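You operate a simulated robot arm through the tools that you are given. There is no shell and no other tool. Be economical: measure what you need, move in short steps, check, and stop when the job is done.

You run a simulated robot arm. Do the job below in one go: nothing can be reset, and whatever is moved stays where it is left.

TASK
Open the tea table drawer.

The check looks at the end state, three seconds after you hand in, the way a careful person would. Anything else that was tipped, shoved, dropped, spilled or broken makes it a failure.

THE ROBOT
A 6-joint arm with a two-finger parallel gripper on a trunk, on a base that drives. Base frame: it is fixed to the floor where the robot stands at the start and does not move with it; the origin is under the middle of the robot, x ahead of it, y to its left, z up; the surface under the hand at the start is at about z = 720. Lengths are in mm, angles in rad, forces in N, time in s.
With the tool pointing down near the work surface it reaches from about 100 to 620 mm from the robot's upright axis, wherever it stands. Its first joint turns from -2.897 to 2.897 rad. Places, roughly: tea table drawer [600, 0, 600]. Payload 4.1 kg.
The TCP is the grasp point between the finger pads, 23 mm short of the fingertips. In the tool frame z runs along the fingers and y along their closing line. Largest opening 94 mm; finger width 38, thickness 10; the body of the gripper, 54 by 96 mm, starts 39 mm behind the TCP.
Orientation is told as [roll, pitch, yaw] about the base's x, y, z axes, in that order, counted from this pose: with the fingers straight down and closing along the base's y, the tool's x points along the base's -x, its y along +y and its z along -z.

THE INTERFACE
- The arm moves only by the tool step_arm. Its argument "series" is a list of rows, each a list of 7 numbers: the turn, a rotation vector about the base's x, y, z in rad, then the shift along the base's x, y, z in mm, then the closure, from 0 (fully open) to 1 (shut). In form: [[rx, ry, rz, dx, dy, dz, gripper], ...]. A call has 1 to 12 rows; each row shifts and turns the commanded pose from where the row before left it. A row lasts 0.2 s, in which the tool goes at most 50 mm and 0.15 rad; a call with a longer step from one row to the next is refused whole, and so is a gripper value outside its range. Where a pose cannot be reached the arm comes as near as it can. A force on the tool above 40 N (or 10 N above the force at the start of the call, whichever is more), or a blocked arm, ends the call early, and 0.2 s more pass. The fingers move at their own pace (about 45 mm/s each) and stop on an object; they squeeze with about 25 N. The grip force told is the motor's: it shows also when the fingers shut on nothing. Time passes only in rows, and 0.2 s behind the last, so rows that do not move let the fingers close. It gives the time, the measured TCP pose, the force on the tool (base axes), the opening and the grip force at its end, in the units of the frame above (readings bear some noise), with the torque about the TCP (base axes, N m) and any sound that the robot's microphone picked up.
- Cameras (640 x 400 px; columns grow to the right, rows downward): "scene" is now at [24.3, 147.8, 1097.1]; the picture's right is [-0.19, -0.98, 0.00], its down [-0.61, 0.12, -0.78] and it looks along [0.77, -0.15, -0.62] (base axes); focal length 292 px, centre (320, 200). "wrist" rides on the gripper at [86, 16, -74] in the tool frame; the picture's right is [-0.18, 0.98, 0.00], its down [-0.58, -0.11, -0.81] and it looks along [-0.79, -0.15, 0.59] (tool axes); focal length 243 px, centre (320, 200). There is no depth. A picture from a camera that has moved, and an enlarged one, comes with that camera's place and axes in the base frame and with its lens.
- get_image(camera): a new picture of that camera. The clock stands still meanwhile.
- slide_trunk(by): slides the trunk up (or, below 0, down) by that many mm; the arm and the scene camera ride with it, the base frame stays. It gives what a move gives, with no picture.
- roll_base(legs): drives the robot by 1 to 6 legs, each [ahead, turn to the left] in mm and rad, along the robot's own axes; the way and the turn of a leg run together, so that a leg with both is an arc; at most 1500 mm and 3.142 rad a leg. The arm and the cameras ride along, it lands a little off, and it stops where it bumps. It gives what a move gives.
- pan_tilt(pan, tilt): turns the head with the scene camera to pan (to the left, within 2.705 rad either way) and tilt (down, from -0.506 to 1.204), counted from straight ahead of the robot. It gives what a move gives.
- inspect(camera, box): a new picture of the part [left, top, right, bottom] of that camera's present view, enlarged. The clock stands still meanwhile.
- sign_off(): hands the job in; it is judged then, once.

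Go step by step. Nothing tells you exact positions but the pictures and the camera data: compare them with the known pose of the tool, close in by small moves and look again before you grip or let go. The budget is 120 turns and 82 pictures, counting those below and the enlarged ones. Unless the task says otherwise, let go and move clear before handing in, and close with one line.

The tools are called after ">>>" as name(argument=value, ...) on one line, values as JSON. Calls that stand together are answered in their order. step_arm: Moves the arm, as the interface text tells. Its arguments: {"type":"object","properties":{"series":{"type":"array","items":{"type":"array","items":{"type":"number"}}}},"required":["series"]} The other tools are called the same way: slide_trunk (by) slides the trunk up or down; roll_base (legs) drives the base; pan_tilt (pan, tilt) turns the head that bears the scene camera; get_image (camera) takes a picture; inspect (camera, box) takes an enlarged picture of a part of a camera's view; sign_off () hands the job in.

At the start:

```text
clock: 0.0
eef_pos: [472.5, 41.4, 846.6]
tool_rot: [0.001, 0.001, 0.001]
wrist_force: [0.2, -0.5, -0.5]
ft_torque: [-0.03, -0.02, 0.01]
grip_width: 93.9
gripper_force: 0.1
trunk travel left (down, up): [-50.0, 540.0]
robot x, y, heading: [4.1, 0.2, 0.003]
head pan, tilt: [-0.188, 0.672]
```

scene: 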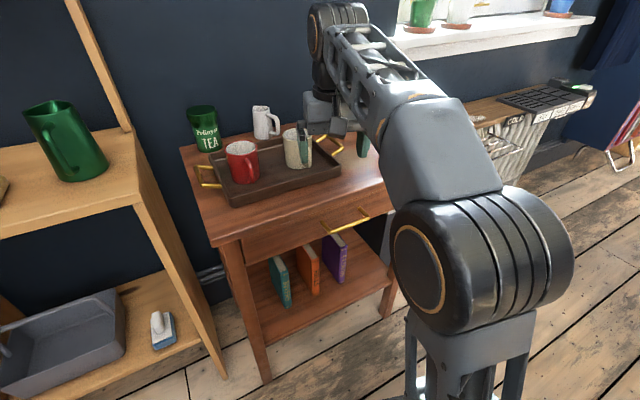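
wrist: 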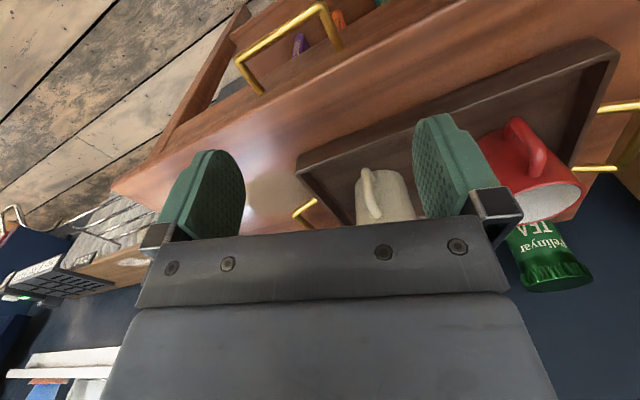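

The drawer handle is a gold bar on the front of the tea table, and the table looks turned by about 0.3 rad. I'll look at the handle more closely before moving.

>>> inspect(camera="scene", box=[200, 150, 410, 290])

>>> inspect(camera="wrist", box=[140, 0, 440, 190])

```text
2.86 times, centred on (305, 220) of scene
camera zoom: at [24.3, 147.8, 1097.1], right [-0.19, -0.98, 0.0], down [-0.61, 0.12, -0.78], along [0.77, -0.15, -0.62], focal length 834 px, centre (363, 143)
```

zoom: 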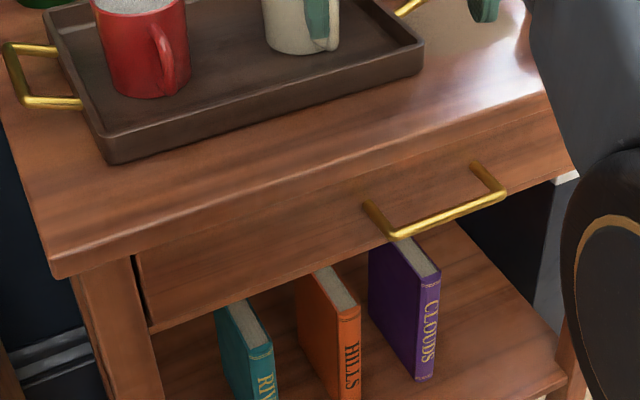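

```text
2.11 times, centred on (290, 95) of wrist
camera zoom: at [384.9, 57.1, 921.5], right [0.18, 0.98, 0.0], down [0.58, -0.11, 0.81], along [0.79, -0.15, -0.59], focal length 511 px, centre (383, 421)
```

zoom: 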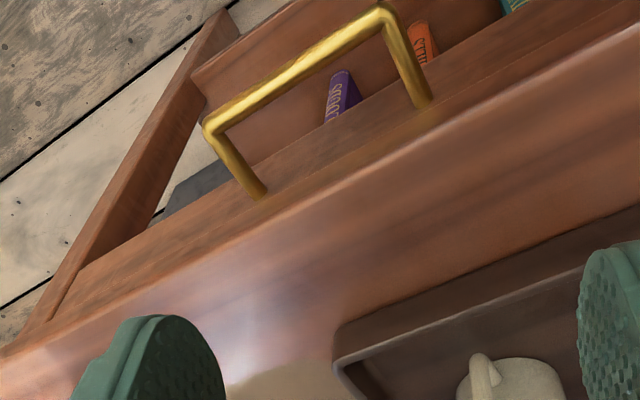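

Using both views, I put the bar's ends near (452, 41, 661) and (480, -49, 664). It stands about 42 mm off the drawer front, and the pull direction is about (-0.955, -0.297). I'll lift clear and back the base up to make room for the tilted approach and the pull.

>>> step_arm(series=[[0, 0, 0, 0, 0, 40, 0], [0, 0, 0, 0, 0, 30, 0], [0, 0, 0, 0, 0, 0, 0]])

>>> roll_base(legs=[[-200, 0]])

```text
clock: 0.8
eef_pos: [469.0, 41.8, 910.2]
tool_rot: [-0.001, -0.002, 0.0]
wrist_force: [0.2, -0.2, -0.1]
ft_torque: [0.01, 0.03, 0.0]
grip_width: 94.0
gripper_force: 0.1
out of reach, approached as far as the arm can: row 2
trunk travel left (down, up): [-50.0, 540.0]
robot x, y, heading: [2.6, 1.9, 0.001]
head pan, tilt: [-0.188, 0.672]
```

```text
clock: 2.4
eef_pos: [268.1, 40.7, 909.2]
tool_rot: [0.0, -0.004, -0.004]
wrist_force: [-0.6, -0.3, -0.8]
ft_torque: [0.01, -0.01, -0.01]
grip_width: 94.1
gripper_force: 0.1
trunk travel left (down, up): [-50.0, 540.0]
robot x, y, heading: [-198.4, -0.1, -0.002]
head pan, tilt: [-0.188, 0.672]
```

Next I'll turn the wrist so the fingers close in the vertical plane across the bar.

>>> step_arm(series=[[0, 0, -0.141, 0, 0, -10, 0.5], [0, 0, -0.141, 0, 0, -10, 0.5], [0, 0, -0.141, 0, 0, -10, 0.5], [0, 0, -0.141, 0, 0, -10, 0.5], [0, 0, -0.141, 0, 0, -10, 0.5], [0, 0, -0.141, 0, 0, -10, 0.5], [0, 0, -0.141, 0, 0, -10, 0.5], [0, 0, -0.141, 0, 0, -10, 0.5], [0, 0, -0.142, 0, 0, 0, 0.5], [0, 0, 0, 0, 0, 0, 0.5]])

```text
clock: 4.6
eef_pos: [268.1, 41.2, 829.1]
tool_rot: [0.001, -0.003, -1.277]
wrist_force: [0.2, 0.5, -0.5]
ft_torque: [-0.02, 0.02, 0.02]
grip_width: 47.2
gripper_force: 0.1
trunk travel left (down, up): [-50.0, 540.0]
robot x, y, heading: [-197.8, -1.7, -0.002]
head pan, tilt: [-0.188, 0.672]
```

Now I'll tilt the fingers towards the drawer front.

>>> step_arm(series=[[0.039, -0.125, 0, 0, -5, 0, 0.5], [0.039, -0.125, 0, 0, -5, 0, 0.5], [0.039, -0.125, 0, 0, -5, 0, 0.5], [0.039, -0.125, 0, 0, -5, 0, 0.5], [0.039, -0.125, 0, 0, -5, 0, 0.5], [0.039, -0.125, 0, 0, -5, 0, 0.5], [0.039, -0.125, 0, 0, -5, 0, 0.5], [0.039, -0.125, 0, 0, -5, 0, 0.5], [0, 0, 0, 0, 0, 0, 0.5]])

>>> get_image(camera="scene")

>>> get_image(camera="wrist")

```text
clock: 6.6
eef_pos: [267.9, 0.2, 830.2]
tool_rot: [1.051, 0.003, -1.277]
wrist_force: [-0.7, -0.4, 0.4]
ft_torque: [-0.01, 0.01, -0.01]
grip_width: 47.2
gripper_force: 0.0
trunk travel left (down, up): [-50.0, 540.0]
robot x, y, heading: [-198.0, -2.1, -0.005]
head pan, tilt: [-0.188, 0.672]
```

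```text
77 pictures are left
camera scene: at [-175.3, 148.0, 1097.1], right [-0.19, -0.98, 0.0], down [-0.61, 0.12, -0.78], along [0.77, -0.15, -0.62], focal length 292 px, centre (320, 200)
```

scene: 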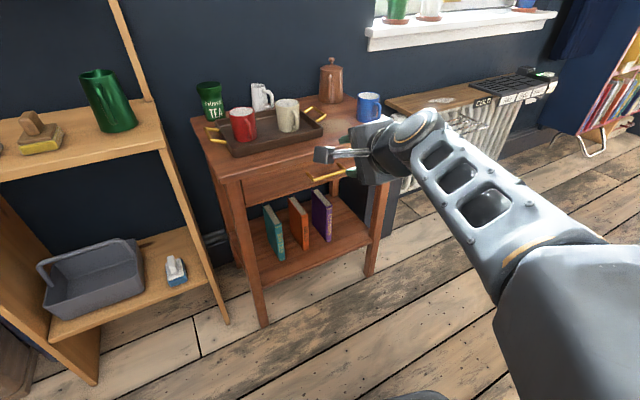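

```text
76 pictures are left
camera wrist: at [189.3, 66.5, 881.0], right [0.52, -0.04, 0.85], down [-0.55, -0.78, 0.31], along [0.65, -0.63, -0.43], focal length 243 px, centre (320, 200)
```

wrist: 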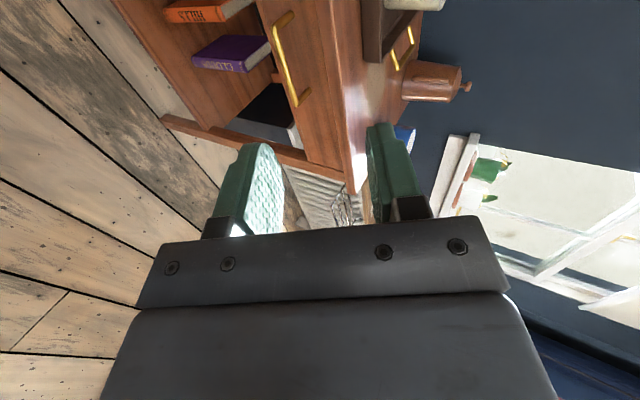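

The orientation looks right. I'll go down to a spot about 100 mm in front of the bar.

>>> step_arm(series=[[0, 0, 0, 13, -4, -21, 0.5], [0, 0, 0, 13, -4, -21, 0.5], [0, 0, 0, 13, -4, -21, 0.5], [0, 0, 0, 13, -4, -21, 0.5], [0, 0, 0, 13, -4, -21, 0.5], [0, 0, 0, 13, -4, -21, 0.5], [0, 0, 0, 12, -5, -21, 0.5], [0, 0, 0, 12, -5, -20, 0.5], [0, 0, 0, 0, 0, 0, 0.5]])

>>> get_image(camera="scene")

>>> get_image(camera="wrist")

```text
clock: 8.6
eef_pos: [371.5, -33.8, 661.8]
tool_rot: [1.048, 0.002, -1.275]
wrist_force: [0.0, -0.3, -1.6]
ft_torque: [0.01, -0.02, 0.03]
grip_width: 47.3
gripper_force: 0.1
trunk travel left (down, up): [-50.0, 540.0]
robot x, y, heading: [-200.3, 1.9, 0.001]
head pan, tilt: [-0.188, 0.672]
```

```text
75 pictures are left
camera scene: at [-175.3, 148.0, 1097.1], right [-0.19, -0.98, 0.0], down [-0.61, 0.12, -0.78], along [0.77, -0.15, -0.62], focal length 292 px, centre (320, 200)
```

scene: 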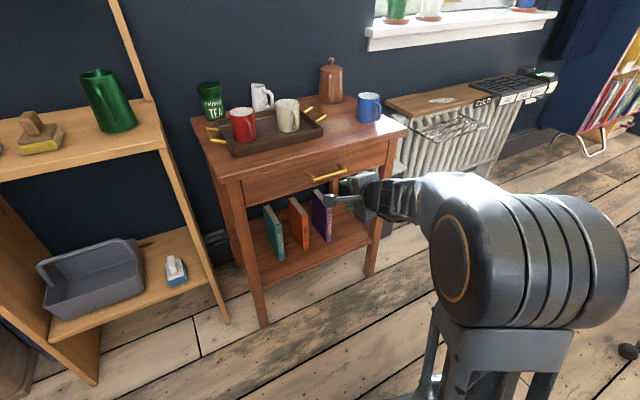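

```text
74 pictures are left
camera wrist: at [291.6, 31.9, 713.0], right [0.52, -0.03, 0.85], down [-0.55, -0.78, 0.31], along [0.65, -0.63, -0.43], focal length 243 px, centre (320, 200)
```

wrist: 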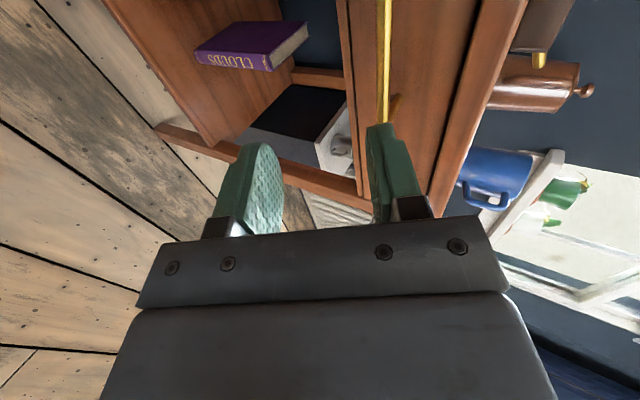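

I'll measure the bar again from here.

>>> inspect(camera="scene", box=[270, 140, 400, 220])

>>> inspect(camera="wrist", box=[300, 0, 500, 125])

```text
4.92 times, centred on (335, 180) of scene
camera zoom: at [-175.3, 148.0, 1097.1], right [-0.19, -0.98, 0.0], down [-0.61, 0.12, -0.78], along [0.77, -0.15, -0.62], focal length 1438 px, centre (246, 298)
```

zoom: 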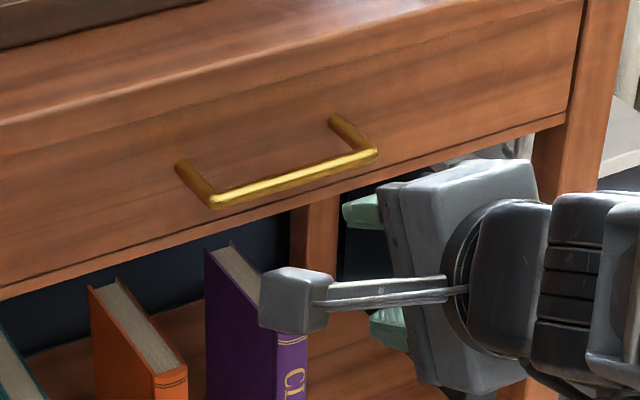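

```text
3.20 times, centred on (400, 62) of wrist
camera zoom: at [291.6, 31.9, 713.0], right [0.52, -0.03, 0.85], down [-0.55, -0.78, 0.31], along [0.65, -0.63, -0.43], focal length 776 px, centre (64, 640)
```

zoom: 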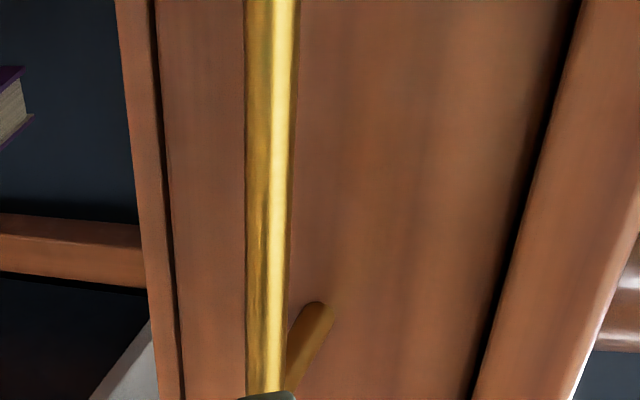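

The bar centre now comes out near (471, -5, 654). I'll line up about 60 mm short of it along the tool's own axis and narrow the fingers a little.

>>> step_arm(series=[[0, 0, 0, 16, 4, 11, 0.6], [0, 0, 0, 17, 5, 11, 0.6], [0, 0, 0, 17, 5, 0, 0.6], [0, 0, 0, 0, 0, 0, 0.6]])

>>> inspect(camera="scene", box=[270, 140, 400, 220])

>>> get_image(camera="wrist")

```text
clock: 9.6
eef_pos: [421.6, -20.1, 685.7]
tool_rot: [1.047, 0.001, -1.274]
wrist_force: [0.7, 0.4, -0.2]
ft_torque: [0.01, 0.02, -0.01]
grip_width: 37.5
gripper_force: 0.1
trunk travel left (down, up): [-50.0, 540.0]
robot x, y, heading: [-199.0, -5.0, 0.002]
head pan, tilt: [-0.188, 0.672]
```

```text
4.92 times, centred on (335, 180) of scene
camera zoom: at [-175.3, 148.0, 1097.1], right [-0.19, -0.98, 0.0], down [-0.61, 0.12, -0.78], along [0.77, -0.15, -0.62], focal length 1438 px, centre (246, 298)
```

zoom: 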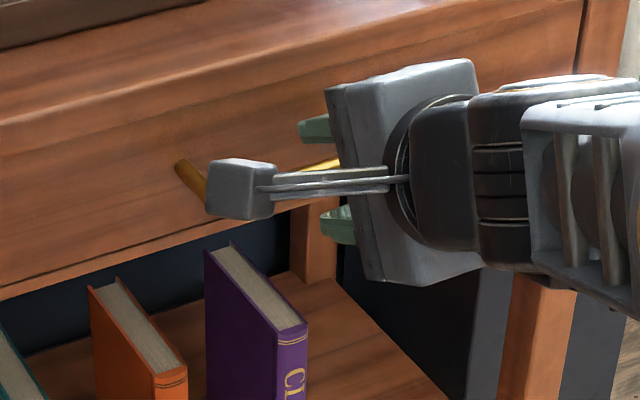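

```text
70 pictures are left
camera wrist: at [342.0, 45.2, 737.4], right [0.52, -0.03, 0.85], down [-0.55, -0.78, 0.31], along [0.65, -0.63, -0.43], focal length 243 px, centre (320, 200)
```

wrist: 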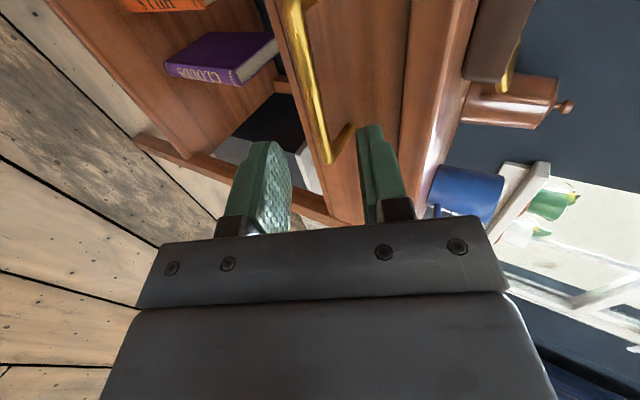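

The bar sits between the finger planes. I'll move in along the tool axis and check before closing.

>>> step_arm(series=[[0, 0, 0, 9, 2.8, -5.8, 0.6], [0, 0, 0, 9, 2.8, -5.8, 0.6], [0, 0, 0, 9, 2.8, -5.8, 0.6], [0, 0, 0, 9, 2.8, -5.8, 0.6], [0, 0, 0, 6, 1.8, -4, 0.6], [0, 0, 0, 0, 0, 0, 0.6]])

>>> get_image(camera="wrist")

>>> inspect(camera="scene", box=[270, 140, 400, 220])

```text
clock: 11.0
eef_pos: [462.8, -5.4, 658.8]
tool_rot: [1.048, 0.002, -1.273]
wrist_force: [-0.6, 0.6, 0.2]
ft_torque: [-0.03, 0.01, 0.01]
grip_width: 37.8
gripper_force: 0.1
trunk travel left (down, up): [-50.0, 540.0]
robot x, y, heading: [-202.1, 1.2, -0.003]
head pan, tilt: [-0.188, 0.672]
```

```text
69 pictures are left
camera wrist: at [383.2, 59.4, 710.2], right [0.52, -0.03, 0.85], down [-0.55, -0.78, 0.31], along [0.65, -0.63, -0.43], focal length 243 px, centre (320, 200)
```

wrist: 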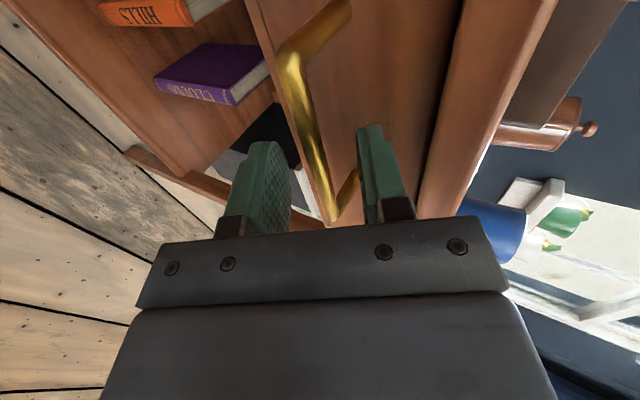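

```text
4.92 times, centred on (335, 180) of scene
camera zoom: at [-175.3, 148.0, 1097.1], right [-0.19, -0.98, 0.0], down [-0.61, 0.12, -0.78], along [0.77, -0.15, -0.62], focal length 1438 px, centre (246, 298)
```

zoom: 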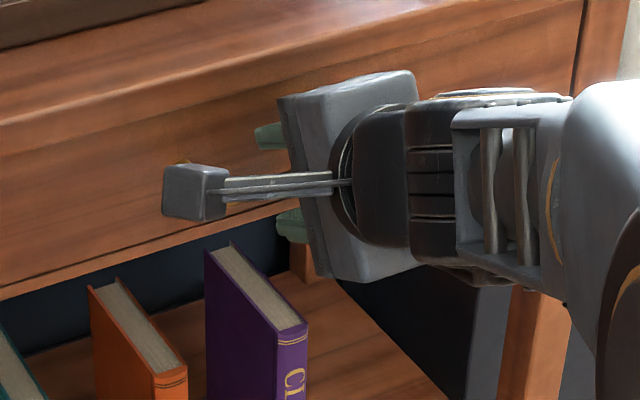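

The bar runs between the finger pads, so I'll close on it now.

>>> step_arm(series=[[0, 0, 0, 0, 0, 0, 1], [0, 0, 0, 0, 0, 0, 1], [0, 0, 0, 0, 0, 0, 1], [0, 0, 0, 0, 0, 0, 1]])

>>> get_image(camera="wrist")

```text
clock: 12.0
eef_pos: [463.2, -6.8, 659.6]
tool_rot: [1.046, 0.001, -1.274]
wrist_force: [-4.1, -1.9, -4.1]
ft_torque: [-1.44, -0.38, 1.0]
grip_width: 9.8
gripper_force: 45.0
trunk travel left (down, up): [-50.0, 540.0]
robot x, y, heading: [-196.6, 0.2, -0.002]
head pan, tilt: [-0.188, 0.672]
```

```text
67 pictures are left
camera wrist: at [382.8, 59.3, 709.5], right [0.52, -0.03, 0.85], down [-0.55, -0.78, 0.31], along [0.65, -0.63, -0.42], focal length 243 px, centre (320, 200)
```

wrist: 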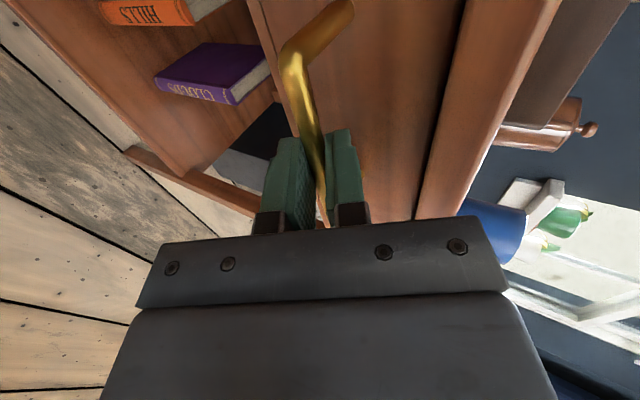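

The bar is held at 9.8 mm opening. I'll start with a short, slow pull and watch the forces.

>>> step_arm(series=[[0, 0, 0, -4.8, -1.5, 0, 1], [0, 0, 0, -7.6, -2.4, 0, 1], [0, 0, 0, -7.6, -2.4, 0, 1], [0, 0, 0, -9.5, -3, 0, 1], [0, 0, 0, 0, 0, 0, 1]])

>>> get_image(camera="scene")

```text
clock: 13.2
eef_pos: [433.4, -16.4, 658.4]
tool_rot: [1.05, 0.001, -1.272]
wrist_force: [-2.3, 4.7, 0.0]
ft_torque: [-1.65, -0.55, 0.45]
grip_width: 9.8
gripper_force: 44.5
trunk travel left (down, up): [-50.0, 540.0]
robot x, y, heading: [-199.8, 1.2, 0.002]
head pan, tilt: [-0.188, 0.672]
```

```text
66 pictures are left
camera scene: at [-175.5, 148.5, 1097.1], right [-0.19, -0.98, 0.0], down [-0.61, 0.12, -0.78], along [0.77, -0.15, -0.62], focal length 292 px, centre (320, 200)
```

scene: 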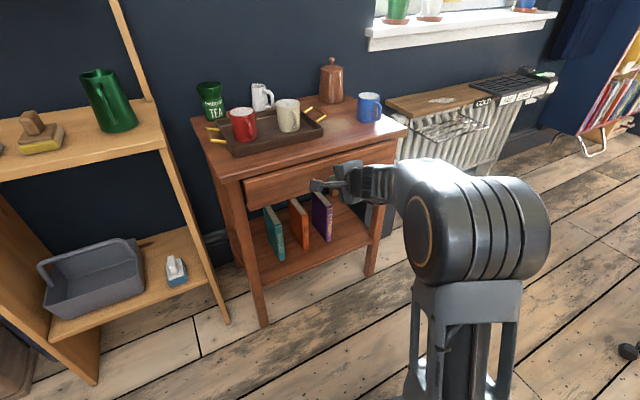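

The drawer is sliding out and the table hasn't moved. There's a slight sideways load, so I'll ease the direction a little and keep pulling.

>>> step_arm(series=[[0, 0, 0, -9.6, -2.4, 0, 1], [0, 0, 0, -9.6, -2.6, 0, 1], [0, 0, 0, -9.6, -2.7, 0, 1], [0, 0, 0, -9.6, -2.7, 0, 1], [0, 0, 0, -9.6, -2.8, 0, 1], [0, 0, 0, -9.6, -2.8, 0, 1], [0, 0, 0, 0, 0, 0, 1]])

```text
clock: 14.8
eef_pos: [374.8, -33.7, 658.3]
tool_rot: [1.047, 0.001, -1.279]
wrist_force: [7.1, -25.0, 10.1]
ft_torque: [-1.91, -0.79, -0.17]
grip_width: 10.3
gripper_force: 44.4
trunk travel left (down, up): [-50.0, 540.0]
robot x, y, heading: [-198.8, -1.8, -0.007]
head pan, tilt: [-0.188, 0.672]
```

The sideways force has reversed, so the true slope is about 0.30. I'll correct that and carry on.

>>> step_arm(series=[[0, 0, 0, -5, -2.7, 0, 1], [0, 0, 0, -9.6, -2.9, 0, 1], [0, 0, 0, -9.6, -2.9, 0, 1], [0, 0, 0, -9.6, -2.9, 0, 1], [0, 0, 0, 0, 0, 0, 1]])

>>> get_image(camera="scene")

```text
clock: 16.0
eef_pos: [339.3, -43.5, 657.5]
tool_rot: [1.047, 0.003, -1.276]
wrist_force: [8.7, -28.0, 1.8]
ft_torque: [-1.44, -0.5, 0.78]
grip_width: 9.8
gripper_force: 44.7
trunk travel left (down, up): [-50.0, 540.0]
robot x, y, heading: [-199.8, -2.0, -0.008]
head pan, tilt: [-0.188, 0.672]
```

```text
65 pictures are left
camera scene: at [-174.8, 146.2, 1097.3], right [-0.19, -0.98, 0.0], down [-0.61, 0.12, -0.78], along [0.77, -0.15, -0.62], focal length 292 px, centre (320, 200)
```

scene: 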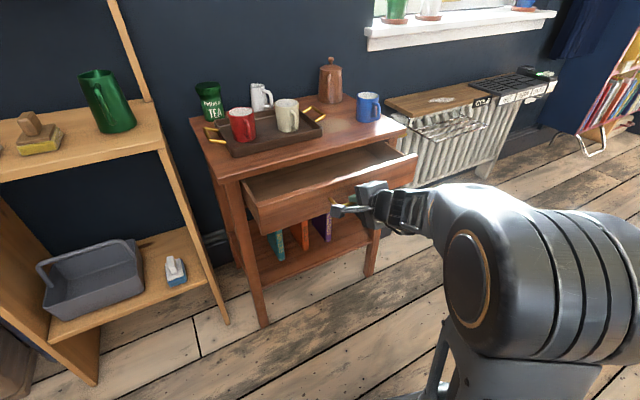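

It's about 130 mm open. I'll relieve the sideways load and pull a bit more.

>>> step_arm(series=[[0, 0, 0, 0.6, -2, 0, 1], [0, 0, 0, 0, 0, 0, 1]])

>>> step_arm(series=[[0, 0, 0, -9.5, -3.05, 0, 1], [0, 0, 0, -9.5, -3.05, 0, 1], [0, 0, 0, -9.5, -3.05, 0, 1], [0, 0, 0, 0, 0, 0, 1]])

```text
clock: 16.6
eef_pos: [340.9, -44.2, 658.8]
tool_rot: [1.049, 0.002, -1.273]
wrist_force: [4.4, -15.1, 5.5]
ft_torque: [-1.98, -0.77, -0.28]
grip_width: 9.7
gripper_force: 45.5
trunk travel left (down, up): [-50.0, 540.0]
robot x, y, heading: [-203.4, -0.6, -0.006]
head pan, tilt: [-0.188, 0.672]
```

```text
clock: 17.6
eef_pos: [313.8, -52.5, 657.4]
tool_rot: [1.049, 0.001, -1.27]
wrist_force: [2.5, -9.0, 12.3]
ft_torque: [-1.43, -0.61, 0.84]
grip_width: 9.7
gripper_force: 44.4
trunk travel left (down, up): [-50.0, 540.0]
robot x, y, heading: [-200.4, 0.8, -0.004]
head pan, tilt: [-0.188, 0.672]
```

The sideways load is small now. I'll keep pulling gently, watching for the end stop.

>>> step_arm(series=[[0, 0, 0, -9.5, -3.05, 0, 1], [0, 0, 0, -9.5, -3.05, 0, 1], [0, 0, 0, -9.5, -3.05, 0, 1], [0, 0, 0, 0, 0, 0, 1]])

>>> get_image(camera="scene")

```text
clock: 18.6
eef_pos: [284.5, -62.7, 657.7]
tool_rot: [1.05, 0.001, -1.27]
wrist_force: [-2.9, 11.9, 21.8]
ft_torque: [-0.76, -0.44, 1.97]
grip_width: 9.9
gripper_force: 45.3
trunk travel left (down, up): [-50.0, 540.0]
robot x, y, heading: [-200.0, 2.1, -0.001]
head pan, tilt: [-0.188, 0.672]
```

```text
64 pictures are left
camera scene: at [-177.0, 148.6, 1097.1], right [-0.19, -0.98, 0.0], down [-0.61, 0.12, -0.78], along [0.77, -0.15, -0.62], focal length 292 px, centre (320, 200)
```

scene: 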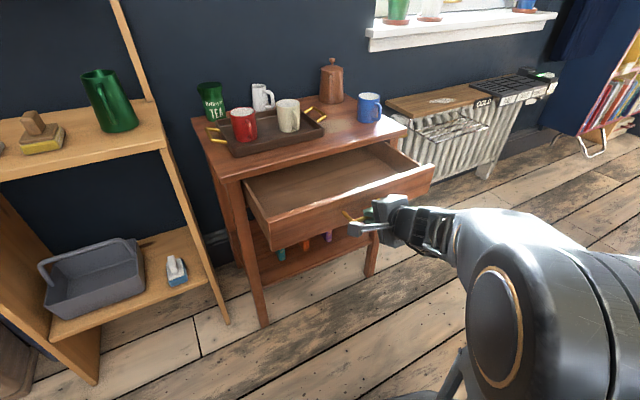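

It's about 190 mm out and hasn't met a stop. I'll ease the vertical load and pull a little further.

>>> step_arm(series=[[0, 0, 0, -0.5, 1, 1.5, 1], [0, 0, 0, -7, -2.1, 0, 1], [0, 0, 0, -7, -2.2, 0, 1], [0, 0, 0, -7, -2.2, 0, 1], [0, 0, 0, 0, 0, 0, 1]])

>>> get_image(camera="wrist")

```text
clock: 19.8
eef_pos: [263.3, -69.3, 657.0]
tool_rot: [1.044, 0.002, -1.274]
wrist_force: [-4.6, 12.4, -1.3]
ft_torque: [-1.31, -0.45, 1.06]
grip_width: 9.9
gripper_force: 45.4
trunk travel left (down, up): [-50.0, 540.0]
robot x, y, heading: [-197.0, 3.5, -0.008]
head pan, tilt: [-0.188, 0.672]
```

```text
63 pictures are left
camera wrist: at [183.1, -3.2, 709.6], right [0.53, -0.03, 0.85], down [-0.55, -0.78, 0.31], along [0.65, -0.63, -0.43], focal length 243 px, centre (320, 200)
```

wrist: 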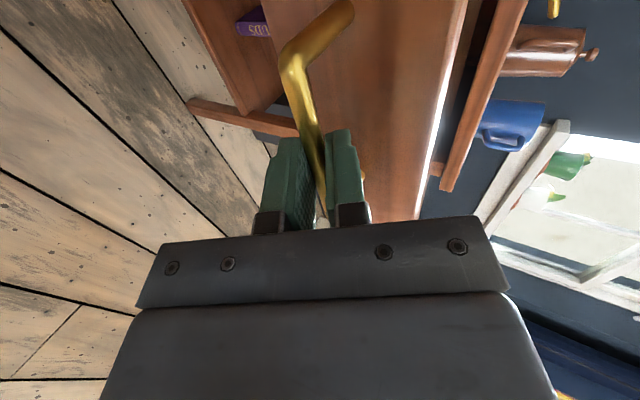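

It's about 210 mm out of a table roughly 400 mm deep. I'll do one more gentle stretch to see whether a stop is near.

>>> step_arm(series=[[0, 0, 0, -6.7, -1.8, 0, 1], [0, 0, 0, -6.7, -2, 0, 1], [0, 0, 0, -6.7, -2, 0, 1], [0, 0, 0, -6.7, -2.1, 0, 1], [0, 0, 0, 0, 0, 0, 1]])

>>> get_image(camera="scene")

```text
clock: 21.0
eef_pos: [238.2, -76.7, 658.1]
tool_rot: [1.044, 0.003, -1.277]
wrist_force: [0.2, -2.2, -19.0]
ft_torque: [-1.49, -0.23, 0.84]
grip_width: 9.9
gripper_force: 45.0
trunk travel left (down, up): [-50.0, 540.0]
robot x, y, heading: [-200.2, 0.3, -0.005]
head pan, tilt: [-0.188, 0.672]
```

```text
62 pictures are left
camera scene: at [-174.3, 147.7, 1096.9], right [-0.19, -0.98, 0.0], down [-0.61, 0.12, -0.78], along [0.77, -0.15, -0.62], focal length 292 px, centre (320, 200)
```

scene: 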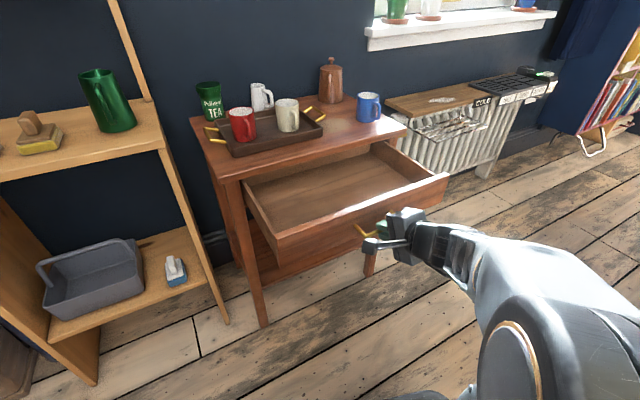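

The drawer is now about 235 mm out, plainly open, and nothing else has moved. I'll let go and back out along the tool axis.

>>> step_arm(series=[[0, 0, 0, 0, 0, -1, 1], [0, 0, 0, 0, 0, 0, 0.65], [0, 0, 0, 0, 0, 0, 0.65], [0, 0, 0, 0, 0, 0, 0.65]])

>>> get_image(camera="wrist")

```text
clock: 22.0
eef_pos: [236.6, -77.8, 657.8]
tool_rot: [1.048, 0.002, -1.273]
wrist_force: [0.2, -0.4, 0.3]
ft_torque: [-0.02, -0.05, -0.03]
grip_width: 32.8
gripper_force: 0.0
trunk travel left (down, up): [-50.0, 540.0]
robot x, y, heading: [-200.5, 0.4, -0.005]
head pan, tilt: [-0.188, 0.672]
```

```text
61 pictures are left
camera wrist: at [157.0, -10.5, 709.9], right [0.52, -0.03, 0.85], down [-0.55, -0.78, 0.31], along [0.65, -0.63, -0.43], focal length 243 px, centre (320, 200)
```

wrist: 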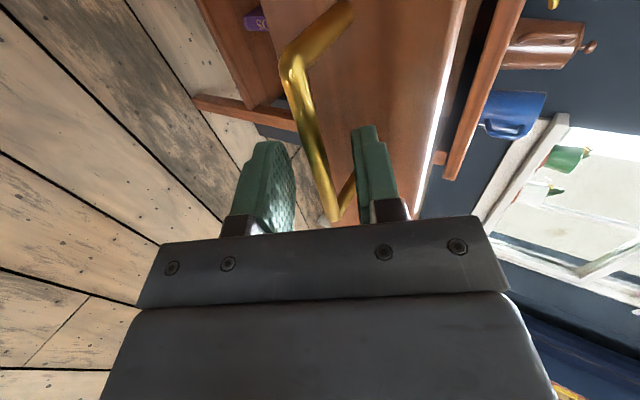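

The fingers are free of the bar with no force on the tool, so I'll retreat along the tool axis.

>>> step_arm(series=[[0, 0, 0, -8.3, -2.6, 5, 0.65], [0, 0, 0, -8.3, -2.6, 5, 0.65], [0, 0, 0, -8.3, -2.6, 5, 0.65], [0, 0, 0, -8.3, -2.6, 5, 0.65], [0, 0, 0, -8.3, -2.6, 5, 0.65], [0, 0, 0, -8.3, -2.6, 5, 0.65], [0, 0, 0, 0, 0, 0, 0.65]])

>>> roll_base(legs=[[-120, 0]])

>>> get_image(camera="scene")

```text
clock: 23.6
eef_pos: [187.1, -93.4, 689.2]
tool_rot: [1.047, 0.002, -1.276]
wrist_force: [0.3, -0.1, -0.3]
ft_torque: [-0.01, 0.0, 0.01]
grip_width: 33.0
gripper_force: 0.1
trunk travel left (down, up): [-50.0, 540.0]
robot x, y, heading: [-201.6, -2.3, -0.003]
head pan, tilt: [-0.188, 0.672]
```

```text
clock: 24.8
eef_pos: [68.7, -92.1, 689.7]
tool_rot: [1.047, 0.003, -1.276]
wrist_force: [1.1, -0.2, -0.5]
ft_torque: [-0.07, 0.02, 0.01]
grip_width: 33.2
gripper_force: 0.1
trunk travel left (down, up): [-50.0, 540.0]
robot x, y, heading: [-316.4, 1.4, -0.003]
head pan, tilt: [-0.188, 0.672]
```

```text
60 pictures are left
camera scene: at [-294.4, 149.0, 1097.1], right [-0.19, -0.98, 0.0], down [-0.61, 0.12, -0.78], along [0.77, -0.15, -0.62], focal length 292 px, centre (320, 200)
```

scene: 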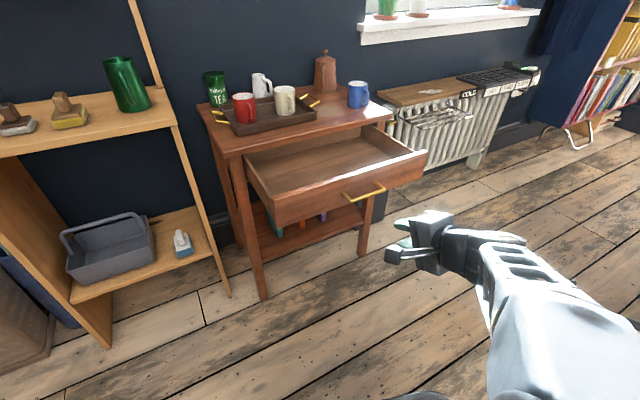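

The drawer is standing open, everything on and around the table is where it was, and the arm is clear. I'll hand in.

>>> sign_off()

```text
The job is handed in.
```

The tea table drawer is open by about 235 mm. The gripper has let go and backed clear, and nothing else looks to have moved.
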